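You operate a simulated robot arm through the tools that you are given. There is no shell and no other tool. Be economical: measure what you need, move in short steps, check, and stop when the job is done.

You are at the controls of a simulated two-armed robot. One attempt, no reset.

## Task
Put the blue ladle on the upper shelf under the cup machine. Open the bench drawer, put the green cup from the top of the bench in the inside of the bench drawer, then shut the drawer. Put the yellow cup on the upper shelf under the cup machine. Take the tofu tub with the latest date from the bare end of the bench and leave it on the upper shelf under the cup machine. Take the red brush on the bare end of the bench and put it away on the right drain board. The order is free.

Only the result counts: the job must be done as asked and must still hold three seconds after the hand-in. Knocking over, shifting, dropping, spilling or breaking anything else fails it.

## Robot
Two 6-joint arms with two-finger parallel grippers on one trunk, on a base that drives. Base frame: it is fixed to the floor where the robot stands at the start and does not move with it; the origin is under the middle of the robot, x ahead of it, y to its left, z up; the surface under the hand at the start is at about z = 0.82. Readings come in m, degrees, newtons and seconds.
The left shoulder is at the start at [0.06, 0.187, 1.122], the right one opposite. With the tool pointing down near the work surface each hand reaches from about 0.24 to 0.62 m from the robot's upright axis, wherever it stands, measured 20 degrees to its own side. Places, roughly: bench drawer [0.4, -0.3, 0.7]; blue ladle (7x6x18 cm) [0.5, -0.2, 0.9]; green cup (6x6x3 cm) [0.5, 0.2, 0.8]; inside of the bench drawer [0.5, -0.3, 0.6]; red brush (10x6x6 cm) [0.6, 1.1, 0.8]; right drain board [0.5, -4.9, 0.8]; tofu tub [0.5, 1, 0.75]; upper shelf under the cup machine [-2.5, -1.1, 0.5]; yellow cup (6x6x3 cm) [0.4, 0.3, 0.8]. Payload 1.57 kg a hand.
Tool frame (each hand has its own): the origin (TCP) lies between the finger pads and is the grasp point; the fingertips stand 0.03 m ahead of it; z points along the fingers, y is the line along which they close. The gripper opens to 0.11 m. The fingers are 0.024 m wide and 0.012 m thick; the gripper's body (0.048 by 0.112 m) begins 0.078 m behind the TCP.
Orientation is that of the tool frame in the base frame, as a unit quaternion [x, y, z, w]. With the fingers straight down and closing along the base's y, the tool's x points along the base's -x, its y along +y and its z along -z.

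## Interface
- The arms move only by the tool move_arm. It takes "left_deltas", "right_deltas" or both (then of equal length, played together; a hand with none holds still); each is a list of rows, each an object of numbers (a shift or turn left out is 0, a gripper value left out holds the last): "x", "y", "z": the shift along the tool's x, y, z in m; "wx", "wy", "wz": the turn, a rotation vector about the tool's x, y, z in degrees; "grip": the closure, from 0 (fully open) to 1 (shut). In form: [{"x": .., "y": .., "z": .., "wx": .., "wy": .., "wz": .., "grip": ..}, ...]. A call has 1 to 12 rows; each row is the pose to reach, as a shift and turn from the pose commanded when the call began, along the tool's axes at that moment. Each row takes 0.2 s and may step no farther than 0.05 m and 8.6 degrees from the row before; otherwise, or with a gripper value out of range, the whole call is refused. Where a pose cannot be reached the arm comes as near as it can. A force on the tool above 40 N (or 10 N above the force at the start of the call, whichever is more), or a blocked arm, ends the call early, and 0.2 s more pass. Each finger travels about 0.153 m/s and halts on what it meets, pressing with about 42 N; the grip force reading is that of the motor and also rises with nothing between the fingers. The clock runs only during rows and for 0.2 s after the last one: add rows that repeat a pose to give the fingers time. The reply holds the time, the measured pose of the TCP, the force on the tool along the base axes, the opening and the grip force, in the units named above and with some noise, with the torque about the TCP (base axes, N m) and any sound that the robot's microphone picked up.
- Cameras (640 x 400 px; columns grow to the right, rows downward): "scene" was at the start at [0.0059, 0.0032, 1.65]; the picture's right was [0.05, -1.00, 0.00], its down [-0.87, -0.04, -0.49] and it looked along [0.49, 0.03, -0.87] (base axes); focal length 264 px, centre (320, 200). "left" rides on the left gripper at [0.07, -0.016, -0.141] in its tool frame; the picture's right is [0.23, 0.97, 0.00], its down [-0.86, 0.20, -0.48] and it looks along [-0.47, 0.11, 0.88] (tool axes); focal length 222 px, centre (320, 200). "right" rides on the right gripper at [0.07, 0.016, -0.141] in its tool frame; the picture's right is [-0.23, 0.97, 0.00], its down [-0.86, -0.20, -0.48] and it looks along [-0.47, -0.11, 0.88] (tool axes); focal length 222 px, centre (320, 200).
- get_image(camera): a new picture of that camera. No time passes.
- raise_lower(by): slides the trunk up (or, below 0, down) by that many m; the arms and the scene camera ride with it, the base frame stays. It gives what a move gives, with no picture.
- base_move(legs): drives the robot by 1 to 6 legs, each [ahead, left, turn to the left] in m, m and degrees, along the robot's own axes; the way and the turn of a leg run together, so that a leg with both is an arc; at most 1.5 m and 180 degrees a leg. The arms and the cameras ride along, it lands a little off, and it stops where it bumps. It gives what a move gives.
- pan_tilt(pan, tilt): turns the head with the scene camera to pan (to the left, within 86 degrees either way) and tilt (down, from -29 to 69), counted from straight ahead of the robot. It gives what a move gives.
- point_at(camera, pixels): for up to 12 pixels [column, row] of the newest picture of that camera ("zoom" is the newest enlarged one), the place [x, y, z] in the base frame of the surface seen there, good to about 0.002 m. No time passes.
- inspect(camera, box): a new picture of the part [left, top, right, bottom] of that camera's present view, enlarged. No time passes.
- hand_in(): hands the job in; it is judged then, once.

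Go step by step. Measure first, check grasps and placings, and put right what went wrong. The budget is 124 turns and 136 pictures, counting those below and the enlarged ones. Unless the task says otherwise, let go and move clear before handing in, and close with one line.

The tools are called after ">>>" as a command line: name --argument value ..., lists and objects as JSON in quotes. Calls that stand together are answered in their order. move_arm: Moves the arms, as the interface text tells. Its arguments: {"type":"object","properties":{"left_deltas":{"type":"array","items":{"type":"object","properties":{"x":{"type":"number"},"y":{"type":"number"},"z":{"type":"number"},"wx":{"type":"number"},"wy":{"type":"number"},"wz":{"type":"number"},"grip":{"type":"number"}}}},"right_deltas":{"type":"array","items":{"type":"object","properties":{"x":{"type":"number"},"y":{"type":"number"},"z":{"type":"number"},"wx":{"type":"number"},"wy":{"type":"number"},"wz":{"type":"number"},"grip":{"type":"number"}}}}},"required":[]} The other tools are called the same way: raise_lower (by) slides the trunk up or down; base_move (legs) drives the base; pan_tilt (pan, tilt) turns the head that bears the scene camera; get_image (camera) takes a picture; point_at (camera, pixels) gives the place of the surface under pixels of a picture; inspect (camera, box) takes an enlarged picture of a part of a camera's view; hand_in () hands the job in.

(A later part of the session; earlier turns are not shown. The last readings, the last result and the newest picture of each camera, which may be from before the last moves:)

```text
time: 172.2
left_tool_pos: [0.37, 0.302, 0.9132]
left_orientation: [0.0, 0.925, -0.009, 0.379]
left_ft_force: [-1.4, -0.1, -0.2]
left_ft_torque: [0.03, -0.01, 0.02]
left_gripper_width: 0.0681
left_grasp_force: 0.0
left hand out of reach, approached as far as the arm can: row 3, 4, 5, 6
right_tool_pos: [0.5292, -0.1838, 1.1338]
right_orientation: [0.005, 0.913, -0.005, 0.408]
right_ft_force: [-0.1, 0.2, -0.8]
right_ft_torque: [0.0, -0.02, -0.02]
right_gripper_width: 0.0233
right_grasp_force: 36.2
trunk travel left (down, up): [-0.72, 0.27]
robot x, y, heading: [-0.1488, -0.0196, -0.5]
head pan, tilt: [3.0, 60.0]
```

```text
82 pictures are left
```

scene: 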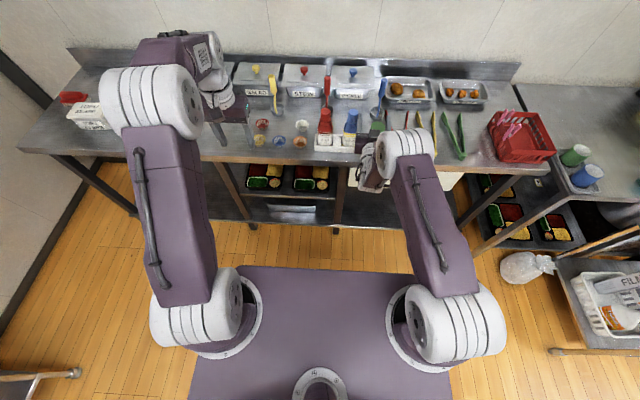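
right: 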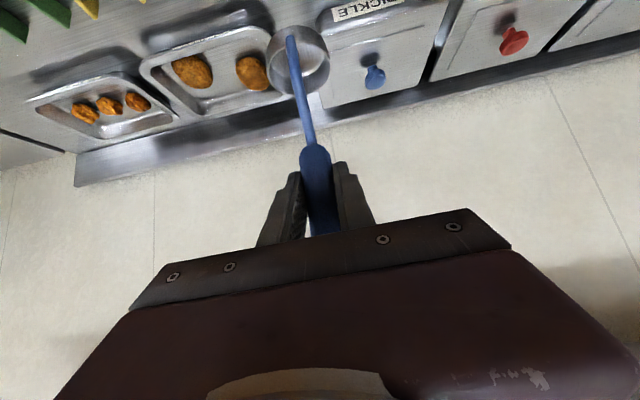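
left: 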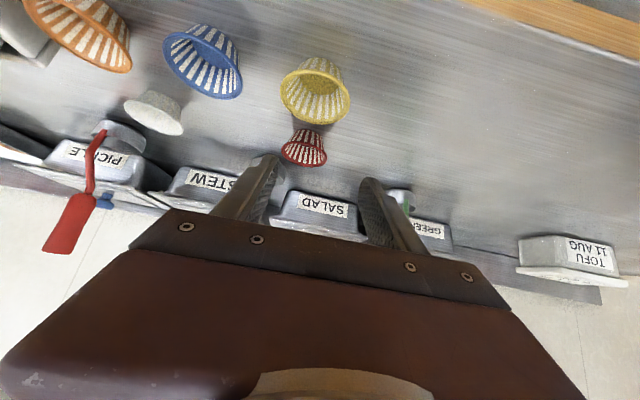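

The hand is too close to my body for this pitch. I'll back the base up 0.13 m and reach out again.

>>> base_move --legs '[[-0.13, 0, 0.4]]'

>>> move_arm --left_deltas '[{"x": -0.025, "y": -0.005, "z": 0.025}, {"x": -0.05, "y": -0.01, "z": 0.05}, {"x": -0.075, "y": -0.014, "z": 0.075}, {"x": -0.075, "y": -0.014, "z": 0.075}]'

>>> get_image --camera "left"

```text
time: 173.5
left_tool_pos: [0.2364, 0.3052, 0.9117]
left_orientation: [-0.004, 0.926, -0.009, 0.378]
left_ft_force: [0.4, 0.0, 0.1]
left_ft_torque: [-0.01, -0.02, -0.01]
left_gripper_width: 0.0684
left_grasp_force: 0.1
right_tool_pos: [0.4018, -0.1792, 1.1329]
right_orientation: [0.001, 0.913, -0.004, 0.408]
right_ft_force: [0.2, 0.7, -1.4]
right_ft_torque: [-0.05, 0.0, -0.01]
right_gripper_width: 0.023
right_grasp_force: 34.8
trunk travel left (down, up): [-0.72, 0.27]
robot x, y, heading: [-0.2819, -0.0194, 0.4]
head pan, tilt: [3.0, 60.0]
```

```text
time: 174.5
left_tool_pos: [0.3432, 0.2909, 0.9113]
left_orientation: [-0.003, 0.926, -0.01, 0.378]
left_ft_force: [0.6, 0.2, 0.1]
left_ft_torque: [0.0, 0.0, 0.01]
left_gripper_width: 0.0684
left_grasp_force: 0.0
right_tool_pos: [0.3993, -0.1784, 1.1335]
right_orientation: [0.001, 0.913, -0.004, 0.408]
right_ft_force: [0.3, 0.0, -0.8]
right_ft_torque: [0.04, 0.01, 0.0]
right_gripper_width: 0.0227
right_grasp_force: 34.8
trunk travel left (down, up): [-0.72, 0.27]
robot x, y, heading: [-0.2806, -0.022, 0.3]
head pan, tilt: [3.0, 60.0]
```

```text
81 pictures are left
```

left: 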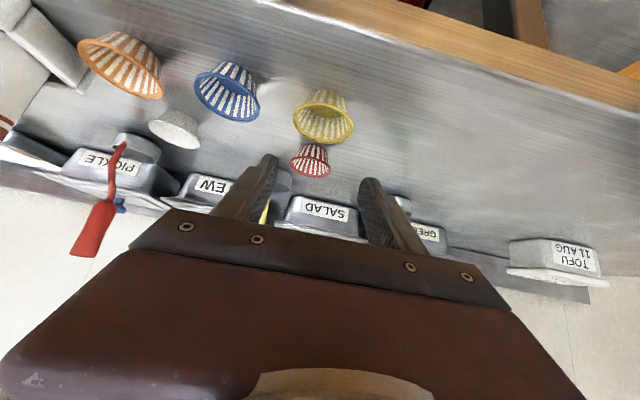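

Now reachable at (0.343,0.291,0.911). I'll open a bit more and lower to the cup (z≈0.854), then close gently.

>>> move_arm --left_deltas '[{"x": 0.0, "y": -0.004, "z": 0.01, "grip": 0.3}, {"x": 0.015, "y": -0.004, "z": 0.02}, {"x": 0.028, "y": -0.004, "z": 0.035}, {"x": 0.036, "y": -0.004, "z": 0.0445}, {"x": 0.036, "y": -0.004, "z": 0.0445}]'

>>> get_image --camera "left"

```text
time: 175.7
left_tool_pos: [0.3469, 0.2859, 0.8543]
left_orientation: [-0.004, 0.926, -0.009, 0.378]
left_ft_force: [0.7, 0.2, -0.3]
left_ft_torque: [-0.01, 0.05, 0.02]
left_gripper_width: 0.0772
left_grasp_force: 0.0
right_tool_pos: [0.4001, -0.1778, 1.1336]
right_orientation: [0.001, 0.913, -0.004, 0.408]
right_ft_force: [-0.3, -1.0, -1.9]
right_ft_torque: [-0.01, 0.06, -0.01]
right_gripper_width: 0.023
right_grasp_force: 35.8
trunk travel left (down, up): [-0.72, 0.27]
robot x, y, heading: [-0.279, -0.0221, 0.4]
head pan, tilt: [3.0, 60.0]
```

```text
80 pictures are left
```

left: 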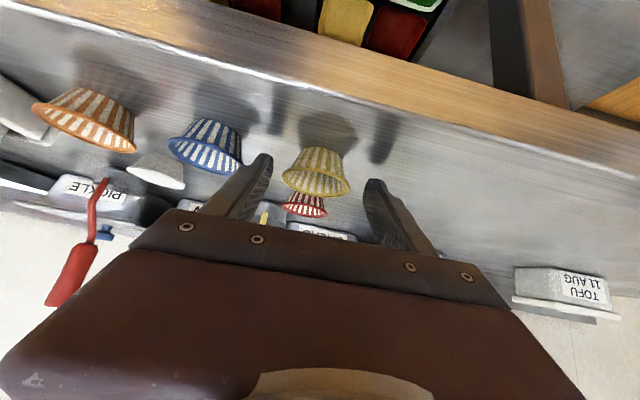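

The yellow cup is between the fingertips (316,170). I'll close on it.

>>> move_arm --left_deltas '[{"grip": 0.5}, {"grip": 0.62}, {"grip": 0.68}, {"grip": 0.68}, {"grip": 0.68}]'

>>> move_arm --left_deltas '[{"x": -0.007, "z": -0.007}, {"x": -0.021, "z": -0.021}, {"x": -0.05, "z": -0.05}, {"x": -0.08, "z": -0.08}, {"x": -0.1, "z": -0.1}]'

>>> get_image --camera "left"

```text
time: 176.9
left_tool_pos: [0.3485, 0.2864, 0.8554]
left_orientation: [-0.003, 0.925, -0.01, 0.379]
left_ft_force: [0.3, -0.4, -0.6]
left_ft_torque: [0.02, 0.03, -0.01]
left_gripper_width: 0.0484
left_grasp_force: 41.4
right_tool_pos: [0.399, -0.1784, 1.1329]
right_orientation: [0.001, 0.913, -0.004, 0.408]
right_ft_force: [-0.1, -0.1, -0.3]
right_ft_torque: [0.03, 0.04, -0.01]
right_gripper_width: 0.0231
right_grasp_force: 35.7
trunk travel left (down, up): [-0.72, 0.27]
robot x, y, heading: [-0.2802, -0.0189, 0.3]
head pan, tilt: [3.0, 60.0]
```

```text
time: 178.1
left_tool_pos: [0.3484, 0.2901, 0.9978]
left_orientation: [-0.003, 0.926, -0.009, 0.378]
left_ft_force: [-0.6, -0.3, -0.2]
left_ft_torque: [0.02, -0.01, 0.01]
left_gripper_width: 0.0477
left_grasp_force: 42.0
right_tool_pos: [0.3984, -0.1784, 1.1343]
right_orientation: [0.001, 0.912, -0.004, 0.409]
right_ft_force: [0.3, -1.0, -1.1]
right_ft_torque: [-0.02, 0.02, 0.04]
right_gripper_width: 0.0229
right_grasp_force: 35.0
trunk travel left (down, up): [-0.72, 0.27]
robot x, y, heading: [-0.2807, -0.0231, 0.4]
head pan, tilt: [3.0, 60.0]
```

```text
79 pictures are left
```

left: 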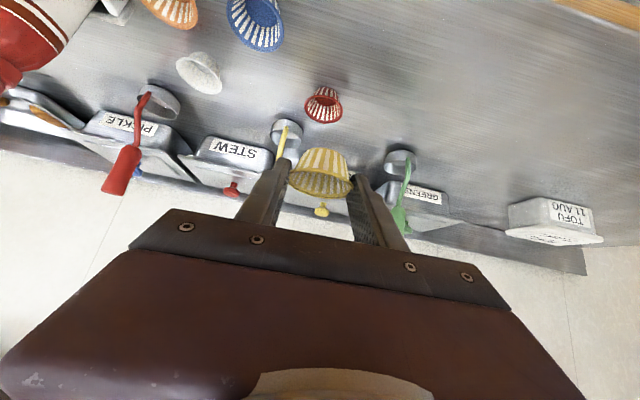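

Both objects are held. The base can move in any direction, so I'll drive backward and then sideways along the same lane, keeping the heading, to stand in front of the cup machine shelf.

>>> base_move --legs '[[-0.22, 0, -0.4], [0, 0.36, 0], [-1.5, 0, 0], [-1.4, 0, 0]]'

```text
time: 195.3
left_tool_pos: [-2.7688, 0.6276, 0.997]
left_orientation: [-0.011, 0.925, -0.006, 0.379]
left_ft_force: [0.3, -0.8, 0.4]
left_ft_torque: [0.01, 0.01, 0.01]
left_gripper_width: 0.0472
left_grasp_force: 42.2
right_tool_pos: [-2.7104, 0.1605, 1.1335]
right_orientation: [-0.005, 0.913, -0.001, 0.408]
right_ft_force: [0.6, 0.2, -0.1]
right_ft_torque: [-0.02, -0.03, 0.0]
right_gripper_width: 0.0232
right_grasp_force: 35.4
trunk travel left (down, up): [-0.72, 0.27]
robot x, y, heading: [-3.3904, 0.3097, 1.0]
head pan, tilt: [3.0, 60.0]
```

I'm at (-3.39,0.31). Now sideways to y≈-1.07 and look at the shelf.

>>> base_move --legs '[[-0.06, 0, -1], [0, -1.38, 0]]'

>>> raise_lower --by -0.35

>>> pan_tilt --pan 0 --tilt 45

>>> get_image --camera "scene"

>>> get_image --camera "right"

```text
time: 202.8
left_tool_pos: [-2.8253, -0.7902, 0.9961]
left_orientation: [0.001, 0.926, -0.011, 0.377]
left_ft_force: [0.3, 0.0, 0.7]
left_ft_torque: [-0.04, -0.01, -0.01]
left_gripper_width: 0.0475
left_grasp_force: 41.8
right_tool_pos: [-2.7782, -1.2576, 1.1337]
right_orientation: [0.006, 0.913, -0.006, 0.408]
right_ft_force: [-0.3, -0.5, -0.8]
right_ft_torque: [0.0, 0.0, -0.02]
right_gripper_width: 0.0229
right_grasp_force: 35.5
trunk travel left (down, up): [-0.72, 0.27]
robot x, y, heading: [-3.4588, -1.0941, -0.3]
head pan, tilt: [3.0, 60.0]
```

```text
time: 206.3
left_tool_pos: [-2.8241, -0.7889, 0.6465]
left_orientation: [0.001, 0.926, -0.011, 0.378]
left_ft_force: [-0.8, 0.3, 0.4]
left_ft_torque: [0.0, 0.0, -0.01]
left_gripper_width: 0.0478
left_grasp_force: 42.5
right_tool_pos: [-2.7787, -1.2576, 0.7829]
right_orientation: [0.006, 0.913, -0.005, 0.408]
right_ft_force: [0.0, 0.7, -1.7]
right_ft_torque: [0.0, 0.01, -0.02]
right_gripper_width: 0.0229
right_grasp_force: 35.4
trunk travel left (down, up): [-0.37, 0.62]
robot x, y, heading: [-3.4564, -1.0895, -0.3]
head pan, tilt: [3.0, 60.0]
```

```text
time: 207.0
left_tool_pos: [-2.8244, -0.7896, 0.647]
left_orientation: [0.001, 0.926, -0.011, 0.378]
left_ft_force: [0.2, 0.5, -1.1]
left_ft_torque: [-0.02, 0.0, -0.02]
left_gripper_width: 0.0475
left_grasp_force: 42.3
right_tool_pos: [-2.7779, -1.2567, 0.7834]
right_orientation: [0.006, 0.913, -0.006, 0.408]
right_ft_force: [0.1, 0.6, -0.9]
right_ft_torque: [-0.03, 0.03, -0.02]
right_gripper_width: 0.0231
right_grasp_force: 35.6
trunk travel left (down, up): [-0.37, 0.62]
robot x, y, heading: [-3.4546, -1.0923, -0.3]
head pan, tilt: [0.0, 45.0]
```

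```text
78 pictures are left
```

scene: 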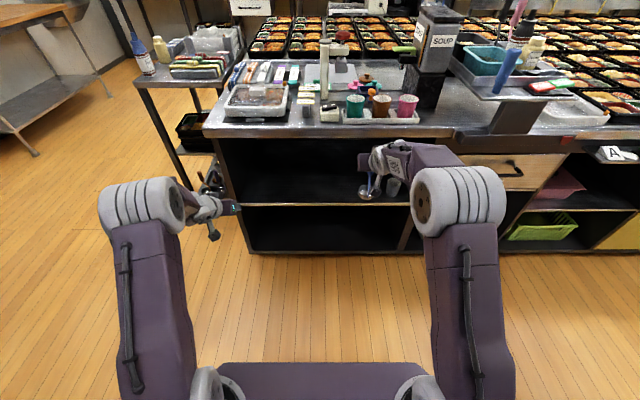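

```text
77 pictures are left
```

right: 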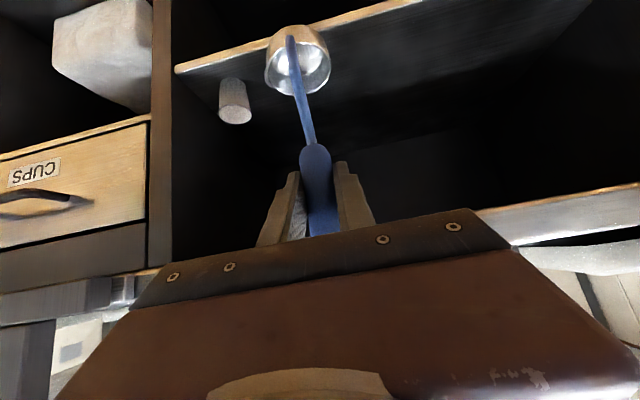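

In the right view a small existing cup stands on the shelf at (235,100), and the divider is at (165,150). I'll measure them and the shelf edges.

>>> point_at --camera "right" --pixels '[[235, 100], [235, 122], [250, 105], [195, 80], [160, 200], [350, 20], [400, 60], [240, 200], [480, 120], [560, 200], [600, 80]]'

>>> point_at --camera "scene" --pixels '[[300, 204], [230, 190], [260, 185], [300, 165], [340, 180], [370, 195], [300, 137], [390, 190], [225, 160]]'

>>> inspect --camera "scene" --box '[200, 120, 440, 260]'

```text
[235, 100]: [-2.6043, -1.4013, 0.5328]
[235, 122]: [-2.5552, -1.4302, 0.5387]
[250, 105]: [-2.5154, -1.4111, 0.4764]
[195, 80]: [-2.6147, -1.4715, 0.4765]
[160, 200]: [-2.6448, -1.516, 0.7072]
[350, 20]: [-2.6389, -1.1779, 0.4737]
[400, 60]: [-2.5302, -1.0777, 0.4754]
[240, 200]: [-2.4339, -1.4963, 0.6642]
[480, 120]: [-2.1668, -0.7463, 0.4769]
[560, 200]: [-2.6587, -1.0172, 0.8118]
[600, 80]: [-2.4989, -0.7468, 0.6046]
```

```text
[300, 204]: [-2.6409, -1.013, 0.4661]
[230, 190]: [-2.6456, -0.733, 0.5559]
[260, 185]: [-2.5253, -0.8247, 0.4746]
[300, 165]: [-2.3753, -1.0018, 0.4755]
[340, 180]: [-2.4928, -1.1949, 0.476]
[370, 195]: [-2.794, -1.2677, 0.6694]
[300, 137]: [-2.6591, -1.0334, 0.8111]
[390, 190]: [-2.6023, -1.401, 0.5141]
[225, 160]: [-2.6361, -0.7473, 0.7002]
```

```text
2.67 times, centred on (320, 190) of scene
```

zoom: 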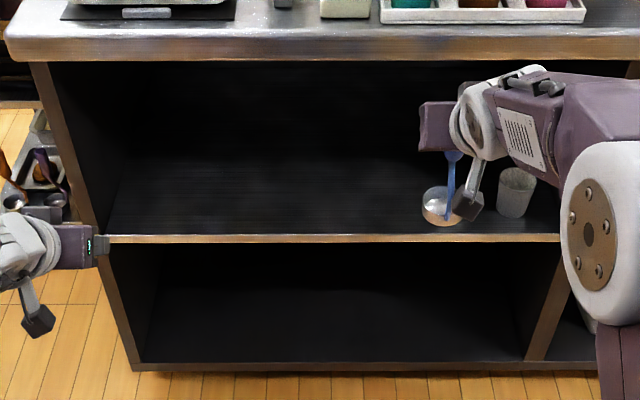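

Existing glass stands at y≈-1.41, so I'll use y≈-1.17 for the ladle and y≈-0.86 for the cup. First I'll bring the left hand inward and up a bit, and the ladle down slightly.

>>> move_arm --left_deltas '[{"x": -0.007, "y": -0.04, "z": -0.007}, {"x": -0.014, "y": -0.08, "z": -0.014}, {"x": -0.021, "y": -0.12, "z": -0.021}, {"x": -0.021, "y": -0.15, "z": -0.021}, {"x": -0.021, "y": -0.15, "z": -0.021}]' --right_deltas '[{"x": 0.003, "z": 0.003}, {"x": 0.006, "z": 0.006}, {"x": 0.009, "z": 0.008}, {"x": 0.011, "z": 0.01}, {"x": 0.011, "z": 0.01}]'

>>> base_move --legs '[[0, 0.085, 0.3]]'

>>> raise_lower --by -0.125

>>> get_image --camera "scene"

```text
time: 208.2
left_tool_pos: [-2.8292, -0.912, 0.6777]
left_orientation: [0.004, 0.926, -0.016, 0.377]
left_ft_force: [0.0, -0.1, -0.5]
left_ft_torque: [-0.02, 0.01, 0.01]
left_gripper_width: 0.0476
left_grasp_force: 42.1
left hand out of reach, approached as far as the arm can: row 4
right_tool_pos: [-2.7778, -1.2579, 0.7687]
right_orientation: [0.006, 0.913, -0.006, 0.408]
right_ft_force: [0.2, 0.0, -1.4]
right_ft_torque: [0.01, 0.0, -0.05]
right_gripper_width: 0.0229
right_grasp_force: 35.3
trunk travel left (down, up): [-0.37, 0.62]
robot x, y, heading: [-3.4549, -1.094, 0.0]
head pan, tilt: [0.0, 45.0]
```

```text
time: 209.3
left_tool_pos: [-2.8304, -0.8232, 0.6784]
left_orientation: [0.0, 0.926, -0.016, 0.377]
left_ft_force: [-0.6, 0.3, 0.1]
left_ft_torque: [-0.06, 0.0, -0.03]
left_gripper_width: 0.0476
left_grasp_force: 41.7
right_tool_pos: [-2.7773, -1.1672, 0.768]
right_orientation: [0.004, 0.913, -0.005, 0.407]
right_ft_force: [0.2, 1.0, -1.1]
right_ft_torque: [0.01, 0.03, -0.04]
right_gripper_width: 0.023
right_grasp_force: 35.3
trunk travel left (down, up): [-0.37, 0.62]
robot x, y, heading: [-3.4563, -1.0076, -0.1]
head pan, tilt: [0.0, 45.0]
```

```text
time: 210.9
left_tool_pos: [-2.8306, -0.8241, 0.5527]
left_orientation: [0.0, 0.927, -0.015, 0.376]
left_ft_force: [-0.7, -0.8, -0.1]
left_ft_torque: [0.02, -0.02, -0.01]
left_gripper_width: 0.0478
left_grasp_force: 41.7
right_tool_pos: [-2.7769, -1.1688, 0.6448]
right_orientation: [0.003, 0.913, -0.004, 0.408]
right_ft_force: [0.2, 0.6, -0.7]
right_ft_torque: [-0.01, 0.03, 0.0]
right_gripper_width: 0.0229
right_grasp_force: 34.9
trunk travel left (down, up): [-0.245, 0.745]
robot x, y, heading: [-3.4556, -1.0079, -0.2]
head pan, tilt: [0.0, 45.0]
```

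```text
75 pictures are left
```

scene: 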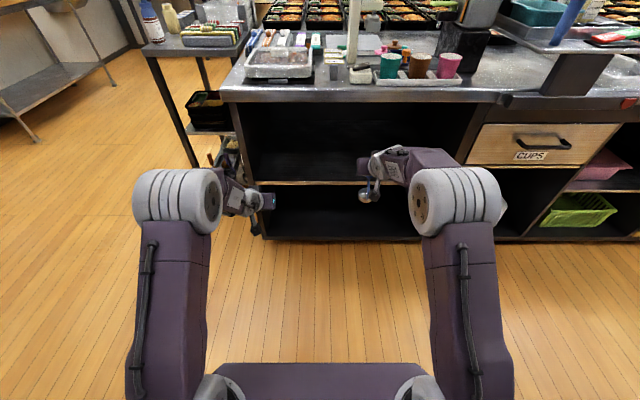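

Left hand at y -0.824 leaves only 2 cm to the side wall, so I'll shift 3 cm right and drive in 0.12 m, then check.

>>> base_move --legs '[[0, -0.03, 0.2], [0.12, 0, 0]]'

>>> get_image --camera "right"

>>> get_image --camera "left"

```text
time: 212.5
left_tool_pos: [-2.7117, -0.8518, 0.5517]
left_orientation: [-0.001, 0.927, -0.014, 0.376]
left_ft_force: [0.1, -0.6, -0.4]
left_ft_torque: [-0.01, -0.01, -0.02]
left_gripper_width: 0.0478
left_grasp_force: 42.0
right_tool_pos: [-2.6568, -1.1963, 0.6438]
right_orientation: [0.002, 0.913, -0.004, 0.407]
right_ft_force: [0.8, -0.3, -1.2]
right_ft_torque: [-0.04, 0.04, 0.02]
right_gripper_width: 0.0229
right_grasp_force: 35.3
trunk travel left (down, up): [-0.245, 0.745]
robot x, y, heading: [-3.3376, -1.0386, 0.3]
head pan, tilt: [0.0, 45.0]
```

```text
74 pictures are left
```

right: 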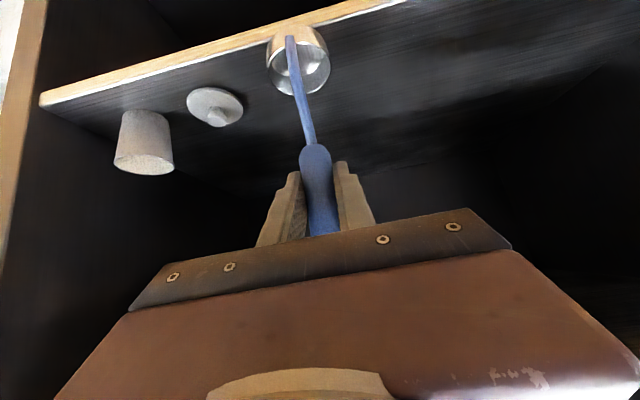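

```text
73 pictures are left
```

left: 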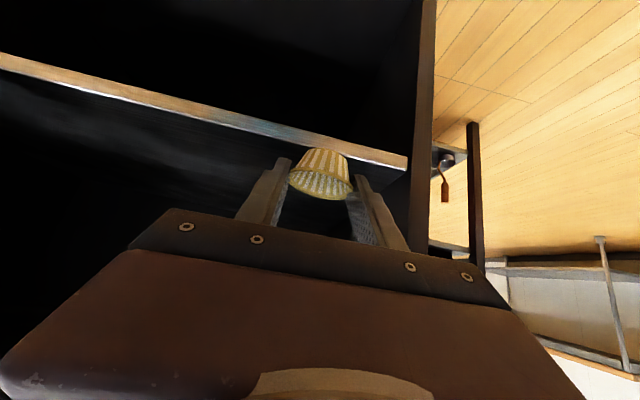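

Clear on both sides; a lid lies at (215,105). I'll measure it and drive in the remaining 0.115 m.

>>> point_at --camera "right" --pixels '[[243, 105], [190, 100], [215, 125], [172, 150]]'

>>> base_move --legs '[[0.115, 0, 0]]'

>>> get_image --camera "right"

>>> get_image --camera "left"

```text
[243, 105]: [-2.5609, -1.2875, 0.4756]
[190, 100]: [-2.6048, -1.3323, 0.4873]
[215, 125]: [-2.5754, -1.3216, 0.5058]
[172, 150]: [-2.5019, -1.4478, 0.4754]
```

```text
time: 213.8
left_tool_pos: [-2.5943, -0.8521, 0.5517]
left_orientation: [0.0, 0.927, -0.014, 0.374]
left_ft_force: [-0.2, 0.8, -0.2]
left_ft_torque: [0.0, 0.02, 0.01]
left_gripper_width: 0.0477
left_grasp_force: 42.6
right_tool_pos: [-2.5397, -1.1977, 0.6428]
right_orientation: [0.002, 0.913, -0.005, 0.408]
right_ft_force: [0.6, -0.2, -1.6]
right_ft_torque: [0.02, 0.01, 0.01]
right_gripper_width: 0.0231
right_grasp_force: 35.0
trunk travel left (down, up): [-0.245, 0.745]
robot x, y, heading: [-3.2254, -1.0384, 0.0]
head pan, tilt: [0.0, 45.0]
```

```text
72 pictures are left
```

right: 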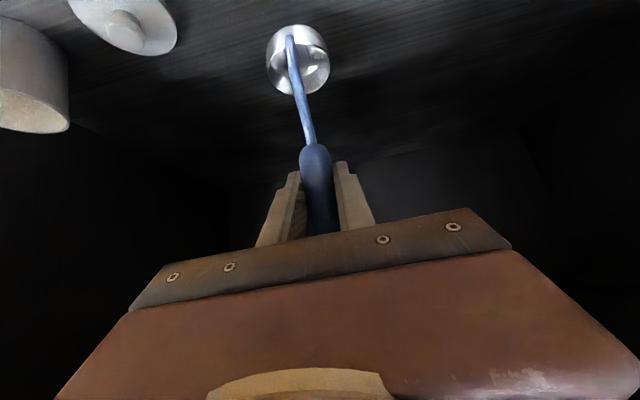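

```text
71 pictures are left
```

left: 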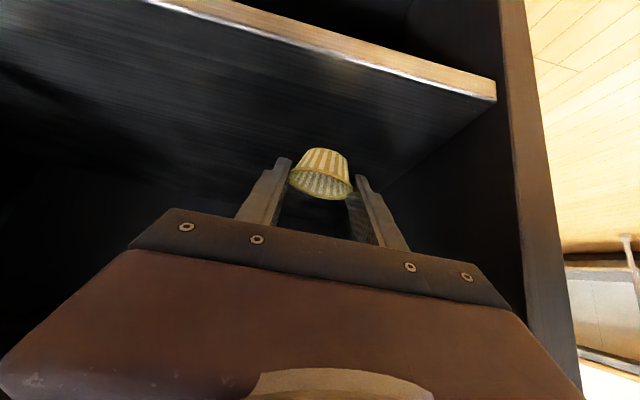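

Both are over the shelf. I'll lower the ladle ~22 mm and the cup ~39 mm.

>>> move_arm --right_deltas '[{"x": 0.005, "z": 0.0045}, {"x": 0.01, "z": 0.009}, {"x": 0.014, "z": 0.0125}, {"x": 0.0165, "z": 0.0147}, {"x": 0.0165, "z": 0.0147}]' --left_deltas '[{"x": 0.008, "z": 0.008}, {"x": 0.015, "z": 0.0155}, {"x": 0.021, "z": 0.0217}, {"x": 0.0255, "z": 0.0265}, {"x": 0.0268, "z": 0.0278}]'

>>> get_image --camera "right"

>>> get_image --camera "left"

```text
time: 215.0
left_tool_pos: [-2.5956, -0.8487, 0.5153]
left_orientation: [0.002, 0.927, -0.019, 0.375]
left_ft_force: [0.7, -0.7, 0.1]
left_ft_torque: [0.0, 0.03, -0.01]
left_gripper_width: 0.0476
left_grasp_force: 42.1
left hand out of reach, approached as far as the arm can: row 3, 4, 5
right_tool_pos: [-2.5427, -1.1958, 0.6217]
right_orientation: [0.002, 0.913, -0.004, 0.408]
right_ft_force: [0.2, -0.7, 0.1]
right_ft_torque: [0.02, 0.04, -0.02]
right_gripper_width: 0.0228
right_grasp_force: 35.9
trunk travel left (down, up): [-0.245, 0.745]
robot x, y, heading: [-3.2203, -1.0358, 0.1]
head pan, tilt: [0.0, 45.0]
```

```text
70 pictures are left
```

right: 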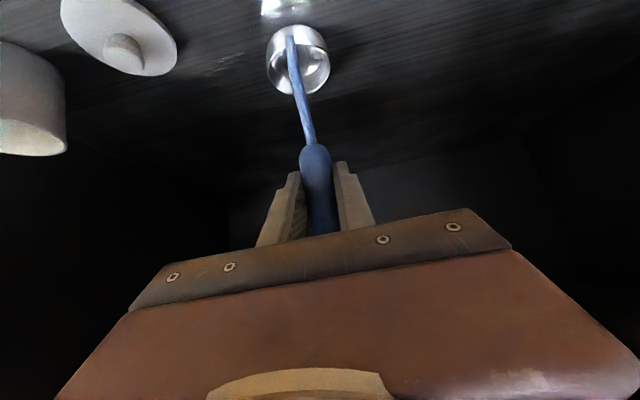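

```text
69 pictures are left
```

left: 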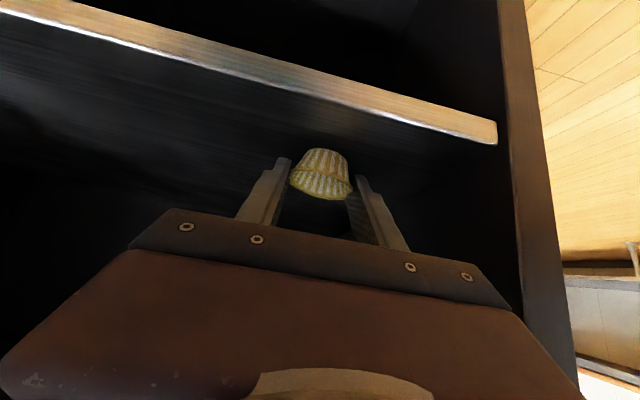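

Each is about 3 mm above. I'll lower the trunk 3 mm and read forces.

>>> raise_lower --by -0.003

```text
time: 215.5
left_tool_pos: [-2.5945, -0.8494, 0.5135]
left_orientation: [0.002, 0.927, -0.019, 0.375]
left_ft_force: [-0.1, 0.0, 0.5]
left_ft_torque: [0.0, -0.01, 0.03]
left_gripper_width: 0.0476
left_grasp_force: 42.0
right_tool_pos: [-2.5413, -1.1953, 0.6206]
right_orientation: [0.001, 0.913, -0.003, 0.409]
right_ft_force: [0.1, -0.4, -0.5]
right_ft_torque: [-0.04, -0.01, -0.05]
right_gripper_width: 0.0231
right_grasp_force: 35.5
trunk travel left (down, up): [-0.242, 0.748]
robot x, y, heading: [-3.2199, -1.0399, 0.1]
head pan, tilt: [0.0, 45.0]
```

>>> raise_lower --by -0.002

```text
time: 216.0
left_tool_pos: [-2.5947, -0.8484, 0.5119]
left_orientation: [0.002, 0.927, -0.02, 0.375]
left_ft_force: [0.7, 0.3, 0.2]
left_ft_torque: [0.03, -0.01, -0.01]
left_gripper_width: 0.0474
left_grasp_force: 42.0
right_tool_pos: [-2.5423, -1.1959, 0.6199]
right_orientation: [0.001, 0.912, -0.004, 0.409]
right_ft_force: [-0.8, -1.2, 7.1]
right_ft_torque: [-0.19, 0.03, -0.05]
right_gripper_width: 0.0232
right_grasp_force: 35.3
trunk travel left (down, up): [-0.24, 0.75]
robot x, y, heading: [-3.2209, -1.0332, -0.1]
head pan, tilt: [0.0, 45.0]
```

The ladle touches (7 N) and the cup is at its resting height. I'll open both grippers in small steps.

>>> move_arm --right_deltas '[{"grip": 0.77}, {"grip": 0.74}, {"grip": 0.68}, {"grip": 0.6}, {"grip": 0.5}, {"grip": 0.4}, {"grip": 0.3}, {"grip": 0.3}]' --left_deltas '[{"grip": 0.56}, {"grip": 0.54}, {"grip": 0.5}, {"grip": 0.45}, {"grip": 0.4}, {"grip": 0.36}, {"grip": 0.32}, {"grip": 0.32}]'

>>> get_image --camera "right"

>>> get_image --camera "left"

```text
time: 217.8
left_tool_pos: [-2.5967, -0.8489, 0.5115]
left_orientation: [0.002, 0.927, -0.02, 0.375]
left_ft_force: [1.1, 0.6, 0.6]
left_ft_torque: [-0.02, 0.0, 0.01]
left_gripper_width: 0.0747
left_grasp_force: 0.1
right_tool_pos: [-2.5412, -1.1961, 0.6163]
right_orientation: [0.002, 0.913, -0.004, 0.408]
right_ft_force: [0.0, -0.1, 0.1]
right_ft_torque: [-0.03, 0.0, -0.03]
right_gripper_width: 0.0773
right_grasp_force: 0.0
trunk travel left (down, up): [-0.24, 0.75]
robot x, y, heading: [-3.2195, -1.0388, -0.1]
head pan, tilt: [0.0, 45.0]
```

```text
68 pictures are left
```

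right: 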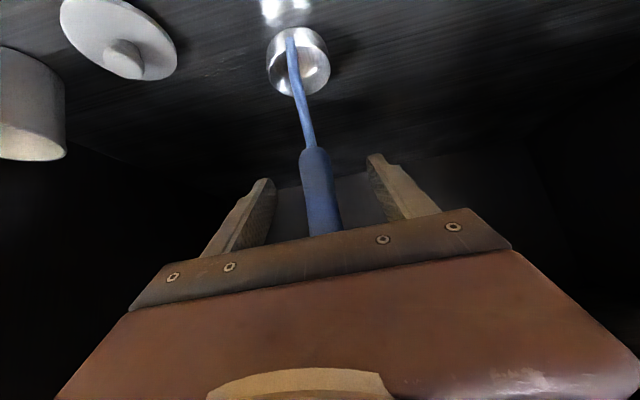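

```text
67 pictures are left
```

left: 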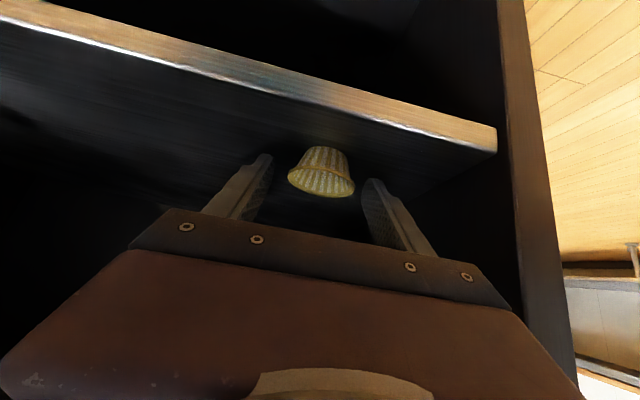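

Both stand on their own, free of the fingers. I'll raise 1 cm, back straight out, and check.

>>> raise_lower --by 0.01

>>> base_move --legs '[[-0.25, 0, 0]]'

>>> inspect --camera "scene" --box '[200, 80, 460, 260]'

```text
time: 218.4
left_tool_pos: [-2.5945, -0.8487, 0.5206]
left_orientation: [0.002, 0.927, -0.019, 0.375]
left_ft_force: [-0.6, -0.6, -0.4]
left_ft_torque: [0.03, 0.04, 0.01]
left_gripper_width: 0.0749
left_grasp_force: 0.0
right_tool_pos: [-2.5418, -1.1957, 0.6258]
right_orientation: [0.002, 0.913, -0.004, 0.408]
right_ft_force: [-0.9, 0.4, 0.1]
right_ft_torque: [0.02, 0.03, 0.0]
right_gripper_width: 0.077
right_grasp_force: 0.1
trunk travel left (down, up): [-0.25, 0.74]
robot x, y, heading: [-3.2198, -1.0397, 0.1]
head pan, tilt: [0.0, 45.0]
```

```text
time: 220.2
left_tool_pos: [-2.8489, -0.8507, 0.5217]
left_orientation: [0.002, 0.927, -0.02, 0.375]
left_ft_force: [-0.4, 0.4, -0.2]
left_ft_torque: [0.01, -0.02, 0.0]
left_gripper_width: 0.075
left_grasp_force: 0.0
right_tool_pos: [-2.7959, -1.198, 0.6265]
right_orientation: [0.003, 0.913, -0.005, 0.408]
right_ft_force: [-0.8, -0.5, -0.2]
right_ft_torque: [-0.03, 0.06, -0.01]
right_gripper_width: 0.0771
right_grasp_force: 0.0
trunk travel left (down, up): [-0.25, 0.74]
robot x, y, heading: [-3.4744, -1.0383, 0.2]
head pan, tilt: [0.0, 45.0]
```

```text
2.22 times, centred on (330, 170) of scene
```

zoom: 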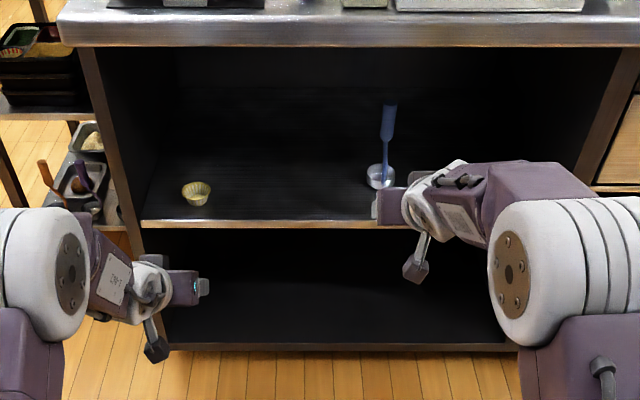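

Both objects stand well on the shelf: cup at (196,192) and ladle at (382,170) of the zoom. Now I'll drive back for the tub and the brush.

>>> raise_lower --by 0.5

>>> base_move --legs '[[0, 1.35, -0.2], [1.5, 0, 0], [1.4, 0, 0], [0, 0.5, 0]]'

>>> pan_tilt --pan 0 --tilt 45

>>> get_image --camera "scene"

```text
refused: 0.5 is not a number from -0.4 to 0.4
```

```text
time: 243.3
left_tool_pos: [0.0483, 1.1111, 0.5212]
left_orientation: [-0.007, 0.927, -0.016, 0.375]
left_ft_force: [1.5, 0.3, 0.0]
left_ft_torque: [-0.01, -0.01, -0.02]
left_gripper_width: 0.0749
left_grasp_force: 0.1
right_tool_pos: [0.1074, 0.7652, 0.6253]
right_orientation: [-0.007, 0.913, 0.0, 0.407]
right_ft_force: [-0.1, -0.8, -0.4]
right_ft_torque: [-0.02, 0.0, -0.02]
right_gripper_width: 0.0768
right_grasp_force: 0.0
trunk travel left (down, up): [-0.25, 0.74]
robot x, y, heading: [-0.5718, 0.9115, 1.3]
head pan, tilt: [0.0, 45.0]
```

```text
time: 243.9
left_tool_pos: [0.0491, 1.1108, 0.521]
left_orientation: [-0.006, 0.927, -0.016, 0.375]
left_ft_force: [-0.2, 0.0, -0.4]
left_ft_torque: [0.05, 0.04, -0.01]
left_gripper_width: 0.0747
left_grasp_force: 0.1
right_tool_pos: [0.1076, 0.764, 0.6254]
right_orientation: [-0.006, 0.913, 0.0, 0.408]
right_ft_force: [0.5, 0.6, -0.3]
right_ft_torque: [0.0, 0.01, -0.03]
right_gripper_width: 0.077
right_grasp_force: 0.0
trunk travel left (down, up): [-0.25, 0.74]
robot x, y, heading: [-0.5717, 0.9078, 1.2]
head pan, tilt: [0.0, 45.0]
```

```text
65 pictures are left
```

scene: 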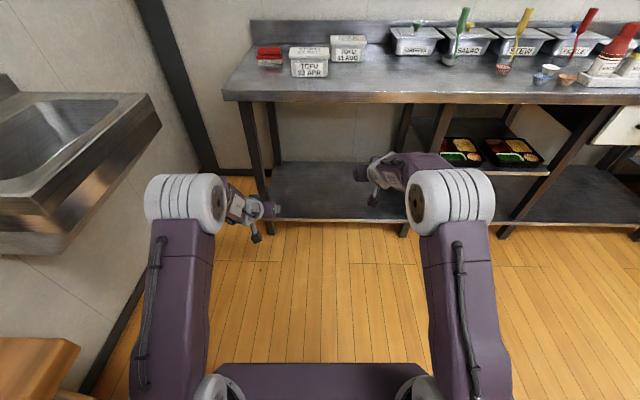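

The raise was refused but the drive went clear; I'm at (-0.57,0.91). I'll raise the trunk in two steps and zoom on the tubs and brush.

>>> raise_lower --by 0.4

>>> raise_lower --by 0.1

>>> inspect --camera "scene" --box '[220, 40, 420, 160]'

```text
time: 247.8
left_tool_pos: [0.0488, 1.112, 0.9203]
left_orientation: [-0.007, 0.927, -0.016, 0.375]
left_ft_force: [0.7, -0.9, -0.4]
left_ft_torque: [0.0, -0.02, -0.01]
left_gripper_width: 0.0749
left_grasp_force: 0.0
right_tool_pos: [0.1081, 0.7644, 1.0269]
right_orientation: [-0.007, 0.913, 0.0, 0.407]
right_ft_force: [-0.1, 0.7, 0.3]
right_ft_torque: [0.0, 0.02, -0.02]
right_gripper_width: 0.077
right_grasp_force: 0.2
trunk travel left (down, up): [-0.65, 0.34]
robot x, y, heading: [-0.5735, 0.9112, 1.3]
head pan, tilt: [0.0, 45.0]
```

```text
time: 249.1
left_tool_pos: [0.0483, 1.1115, 1.0209]
left_orientation: [-0.006, 0.927, -0.017, 0.375]
left_ft_force: [0.0, 0.1, 0.2]
left_ft_torque: [0.0, -0.05, 0.02]
left_gripper_width: 0.0747
left_grasp_force: 0.0
right_tool_pos: [0.108, 0.7655, 1.1259]
right_orientation: [-0.006, 0.913, 0.0, 0.407]
right_ft_force: [-0.2, 0.4, 0.1]
right_ft_torque: [0.0, -0.01, 0.01]
right_gripper_width: 0.0769
right_grasp_force: 0.1
trunk travel left (down, up): [-0.75, 0.24]
robot x, y, heading: [-0.5736, 0.9121, 1.3]
head pan, tilt: [0.0, 45.0]
```

```text
3.20 times, centred on (320, 100) of scene
```

zoom: 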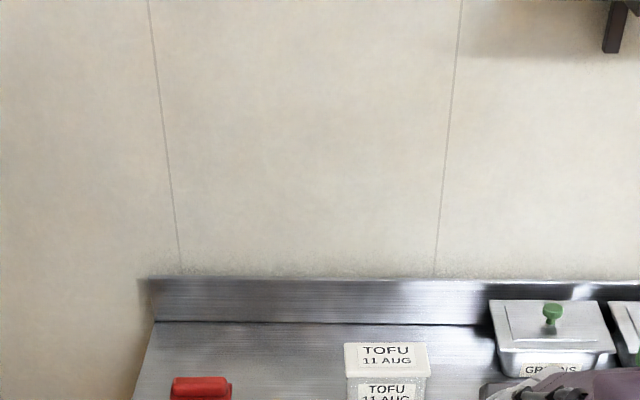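

>>> inspect --camera "scene" --box '[220, 100, 400, 220]'

```text
3.33 times, centred on (310, 160) of scene
```

zoom: 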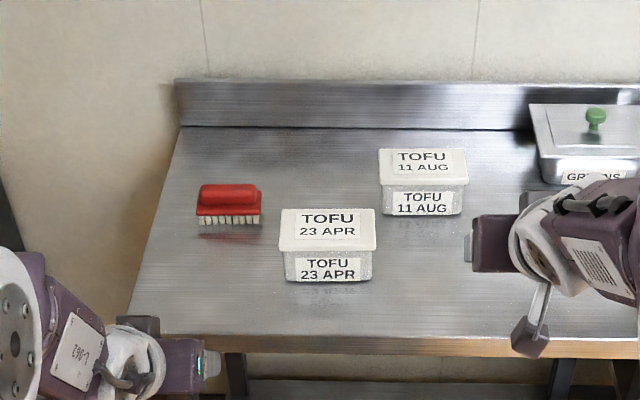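

>>> point_at --camera "zoom" --pixels '[[381, 183], [466, 181], [380, 151], [460, 150], [420, 165], [387, 213], [462, 211], [200, 188], [257, 188], [200, 213], [258, 212], [228, 193]]'

```text
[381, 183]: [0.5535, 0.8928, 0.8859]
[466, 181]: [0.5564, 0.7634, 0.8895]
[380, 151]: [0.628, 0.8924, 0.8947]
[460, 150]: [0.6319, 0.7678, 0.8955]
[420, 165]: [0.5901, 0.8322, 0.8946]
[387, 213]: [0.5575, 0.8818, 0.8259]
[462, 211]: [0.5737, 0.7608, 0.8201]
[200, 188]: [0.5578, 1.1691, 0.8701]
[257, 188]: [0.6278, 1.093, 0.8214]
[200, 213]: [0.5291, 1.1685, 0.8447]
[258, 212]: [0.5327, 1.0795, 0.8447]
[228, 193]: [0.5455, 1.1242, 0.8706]
```

The AUG tub's lid is 0.08 m (x) by 0.13 m (y), so it must be gripped along x. My plan is to grasp it vertically, turn it 90° and set it down on free bench, then regrip it pitched for the shelf. First I'll bring both hands vertical.

>>> move_arm --right_deltas '[{"x": 0.012, "z": -0.013, "wy": 8}, {"x": 0.024, "z": -0.026, "wy": 16}, {"x": 0.036, "z": -0.04, "wy": 24}, {"x": 0.05, "z": -0.056, "wy": 32}, {"x": 0.067, "z": -0.075, "wy": 40}, {"x": 0.067, "z": -0.075, "wy": 48}, {"x": 0.067, "z": -0.075, "wy": 48}]' --left_deltas '[{"x": 0.012, "z": -0.013, "wy": 8}, {"x": 0.024, "z": -0.026, "wy": 16}, {"x": 0.036, "z": -0.04, "wy": 24}, {"x": 0.05, "z": -0.056, "wy": 32}, {"x": 0.072, "z": -0.069, "wy": 40}, {"x": 0.072, "z": -0.069, "wy": 44}, {"x": 0.072, "z": -0.069, "wy": 44}]'

>>> move_arm --right_deltas '[{"wz": 8.2}, {"wz": 16.4}, {"wz": 24.6}, {"wz": 32.8}, {"wz": 41}, {"wz": 49.2}, {"wz": 57.4}, {"wz": 65.6}, {"wz": 73.8}, {"wz": 82}, {"wz": 89}, {"wz": 89}]' --left_deltas '[{"wz": -8.2}, {"wz": -16.4}, {"wz": -24.6}, {"wz": -32.8}, {"wz": -41}, {"wz": -49.2}, {"wz": -57.4}, {"wz": -65.6}, {"wz": -73.8}, {"wz": -82}, {"wz": -89}, {"wz": -89}]'

```text
time: 250.7
left_tool_pos: [-0.0519, 1.1101, 1.0207]
left_orientation: [-0.001, 1.0, -0.016, -0.001]
left_ft_force: [-0.2, 0.0, -0.3]
left_ft_torque: [0.01, -0.03, -0.02]
left_gripper_width: 0.075
left_grasp_force: 0.1
left hand out of reach, approached as far as the arm can: row 1, 2, 3
right_tool_pos: [0.0069, 0.7624, 1.1278]
right_orientation: [-0.006, 1.0, -0.003, 0.001]
right_ft_force: [-1.2, 0.3, 0.6]
right_ft_torque: [0.0, -0.02, 0.0]
right_gripper_width: 0.0769
right_grasp_force: 0.1
trunk travel left (down, up): [-0.75, 0.24]
robot x, y, heading: [-0.5737, 0.9069, 1.3]
head pan, tilt: [0.0, 45.0]
```

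```text
time: 253.3
left_tool_pos: [-0.051, 1.1108, 1.0204]
left_orientation: [-0.702, 0.712, -0.013, -0.013]
left_ft_force: [0.1, -0.3, -0.1]
left_ft_torque: [-0.02, 0.0, 0.04]
left_gripper_width: 0.0748
left_grasp_force: 0.1
right_tool_pos: [0.0086, 0.7641, 1.1261]
right_orientation: [0.697, 0.717, -0.002, 0.003]
right_ft_force: [0.1, 0.5, 0.6]
right_ft_torque: [0.0, 0.0, 0.01]
right_gripper_width: 0.077
right_grasp_force: 0.0
trunk travel left (down, up): [-0.75, 0.24]
robot x, y, heading: [-0.5746, 0.9084, 1.1]
head pan, tilt: [0.0, 45.0]
```

Hands are vertical with fingers closing along x. I'll drive to the bench so that the right hand stands over the AUG tub.

>>> base_move --legs '[[0, 0.065, -1.2], [0.575, 0, 0]]'

>>> get_image --camera "right"

>>> get_image --camera "left"

```text
time: 257.2
left_tool_pos: [0.5252, 1.163, 1.0211]
left_orientation: [-0.693, 0.721, -0.012, -0.012]
left_ft_force: [0.0, -0.2, -0.7]
left_ft_torque: [0.0, -0.02, 0.02]
left_gripper_width: 0.0749
left_grasp_force: 0.0
right_tool_pos: [0.5745, 0.8149, 1.1272]
right_orientation: [0.705, 0.709, -0.001, 0.004]
right_ft_force: [-0.1, -0.2, 0.2]
right_ft_torque: [-0.02, 0.01, 0.0]
right_gripper_width: 0.0771
right_grasp_force: 0.1
trunk travel left (down, up): [-0.75, 0.24]
robot x, y, heading: [-0.0018, 0.9746, 0.1]
head pan, tilt: [0.0, 45.0]
```

```text
62 pictures are left
```

right: 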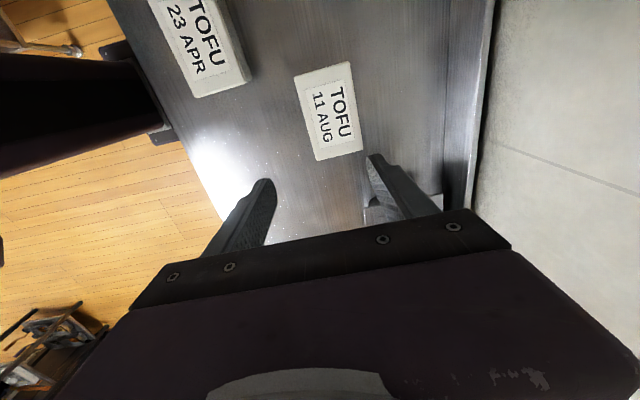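

```text
61 pictures are left
```

left: 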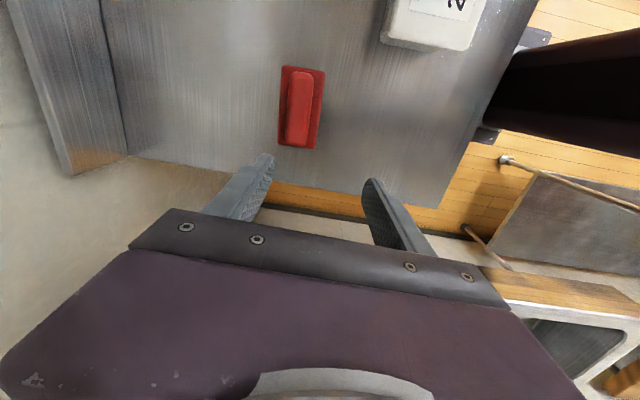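

I see the AUG tub lid at corners (295,75),(350,62),(362,152),(315,160) and the brush at (300,107). I'll measure both.

>>> point_at --camera "right" --pixels '[[297, 77], [349, 65], [360, 148], [317, 158], [330, 112]]'

>>> point_at --camera "left" --pixels '[[284, 70], [322, 74], [282, 143], [312, 146], [290, 75], [309, 78], [290, 138], [305, 140], [300, 107]]'

```text
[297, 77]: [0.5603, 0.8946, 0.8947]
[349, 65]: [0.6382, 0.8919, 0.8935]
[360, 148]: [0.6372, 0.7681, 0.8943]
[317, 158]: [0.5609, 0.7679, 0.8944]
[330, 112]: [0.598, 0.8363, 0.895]
```

```text
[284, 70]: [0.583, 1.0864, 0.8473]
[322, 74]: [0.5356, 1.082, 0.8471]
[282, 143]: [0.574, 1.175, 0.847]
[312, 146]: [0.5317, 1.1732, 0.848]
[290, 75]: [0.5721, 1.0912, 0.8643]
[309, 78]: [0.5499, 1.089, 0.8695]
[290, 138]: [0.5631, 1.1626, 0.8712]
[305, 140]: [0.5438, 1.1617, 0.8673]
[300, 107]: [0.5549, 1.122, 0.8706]
```

Tub centre (0.598,0.831), brush centre (0.556,1.128). I'll move both hands over them and descend to hover height.

>>> move_arm --right_deltas '[{"x": 0.008, "y": 0.012, "grip": 0.0}, {"x": 0.016, "y": 0.0235, "z": 0.03}, {"x": 0.016, "y": 0.0235, "z": 0.07}, {"x": 0.016, "y": 0.0235, "z": 0.11}, {"x": 0.016, "y": 0.0235, "z": 0.15}, {"x": 0.016, "y": 0.0235, "z": 0.18}, {"x": 0.016, "y": 0.0235, "z": 0.18}]' --left_deltas '[{"x": 0.015, "y": -0.015, "grip": 0.2}, {"x": 0.03, "y": -0.031}, {"x": 0.035, "y": -0.031, "z": 0.02}, {"x": 0.035, "y": -0.031, "z": 0.05}, {"x": 0.035, "y": -0.031, "z": 0.08}, {"x": 0.035, "y": -0.031, "z": 0.1}, {"x": 0.035, "y": -0.031, "z": 0.1}]'

>>> get_image --camera "right"

>>> get_image --camera "left"

```text
time: 258.8
left_tool_pos: [0.5537, 1.1243, 0.9236]
left_orientation: [-0.693, 0.721, -0.012, -0.011]
left_ft_force: [-0.8, 0.2, 0.4]
left_ft_torque: [0.0, -0.02, -0.02]
left_gripper_width: 0.0878
left_grasp_force: 0.1
right_tool_pos: [0.5967, 0.8306, 0.9478]
right_orientation: [0.705, 0.709, 0.0, 0.003]
right_ft_force: [-0.4, -0.6, 0.0]
right_ft_torque: [-0.03, -0.01, 0.01]
right_gripper_width: 0.1101
right_grasp_force: 0.0
right hand out of reach, approached as far as the arm can: row 1, 2, 3, 4
trunk travel left (down, up): [-0.75, 0.24]
robot x, y, heading: [-0.0037, 0.9768, -0.1]
head pan, tilt: [0.0, 45.0]
```

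```text
60 pictures are left
```

right: 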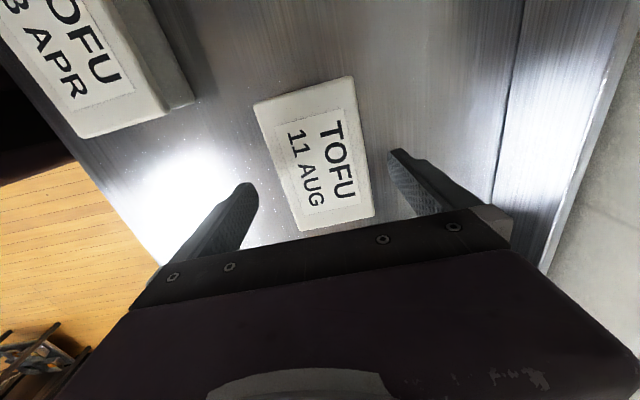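

```text
59 pictures are left
```

left: 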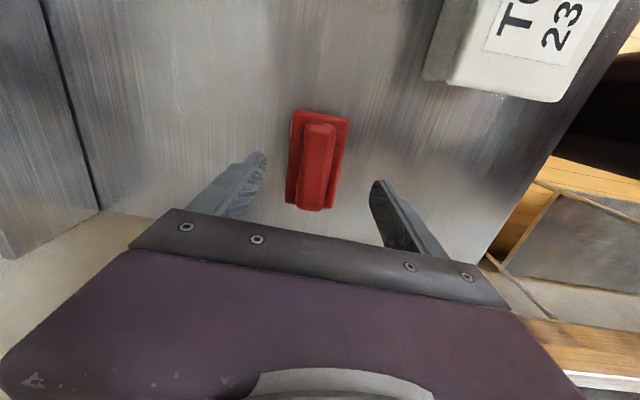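

Both objects are between their fingers. I'll descend and close both.

>>> move_arm --right_deltas '[{"z": 0.03}, {"z": 0.055}, {"z": 0.072}, {"z": 0.078}, {"z": 0.078, "grip": 0.2}, {"z": 0.078, "grip": 0.3}, {"z": 0.078, "grip": 0.4}, {"z": 0.078, "grip": 0.4}]' --left_deltas '[{"z": 0.025}, {"z": 0.045}, {"z": 0.058}, {"z": 0.064}, {"z": 0.064, "grip": 0.45}, {"z": 0.064, "grip": 0.6}, {"z": 0.064, "grip": 0.68}, {"z": 0.064, "grip": 0.68}]'

>>> get_image --camera "right"

>>> get_image --camera "left"

```text
time: 260.6
left_tool_pos: [0.5532, 1.123, 0.8586]
left_orientation: [-0.692, 0.721, -0.012, -0.012]
left_ft_force: [0.0, 0.2, -0.6]
left_ft_torque: [-0.01, -0.02, -0.02]
left_gripper_width: 0.0556
left_grasp_force: 42.6
right_tool_pos: [0.586, 0.8284, 0.872]
right_orientation: [0.705, 0.709, 0.001, 0.005]
right_ft_force: [1.1, -0.9, 17.6]
right_ft_torque: [0.16, 0.72, -0.03]
right_gripper_width: 0.0844
right_grasp_force: 42.1
right hand out of reach, approached as far as the arm can: row 1, 2, 3, 4, 5, 6, 7, 8
trunk travel left (down, up): [-0.75, 0.24]
robot x, y, heading: [-0.0039, 0.9749, -0.1]
head pan, tilt: [0.0, 45.0]
```

```text
58 pictures are left
```

right: 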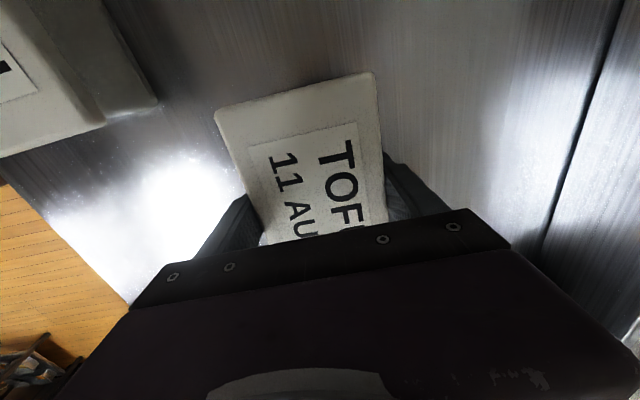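

```text
57 pictures are left
```

left: 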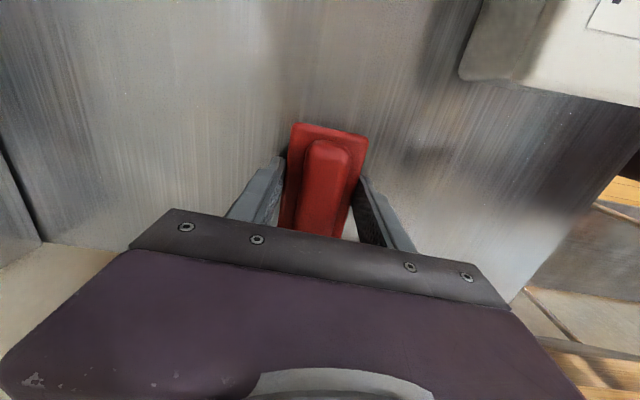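

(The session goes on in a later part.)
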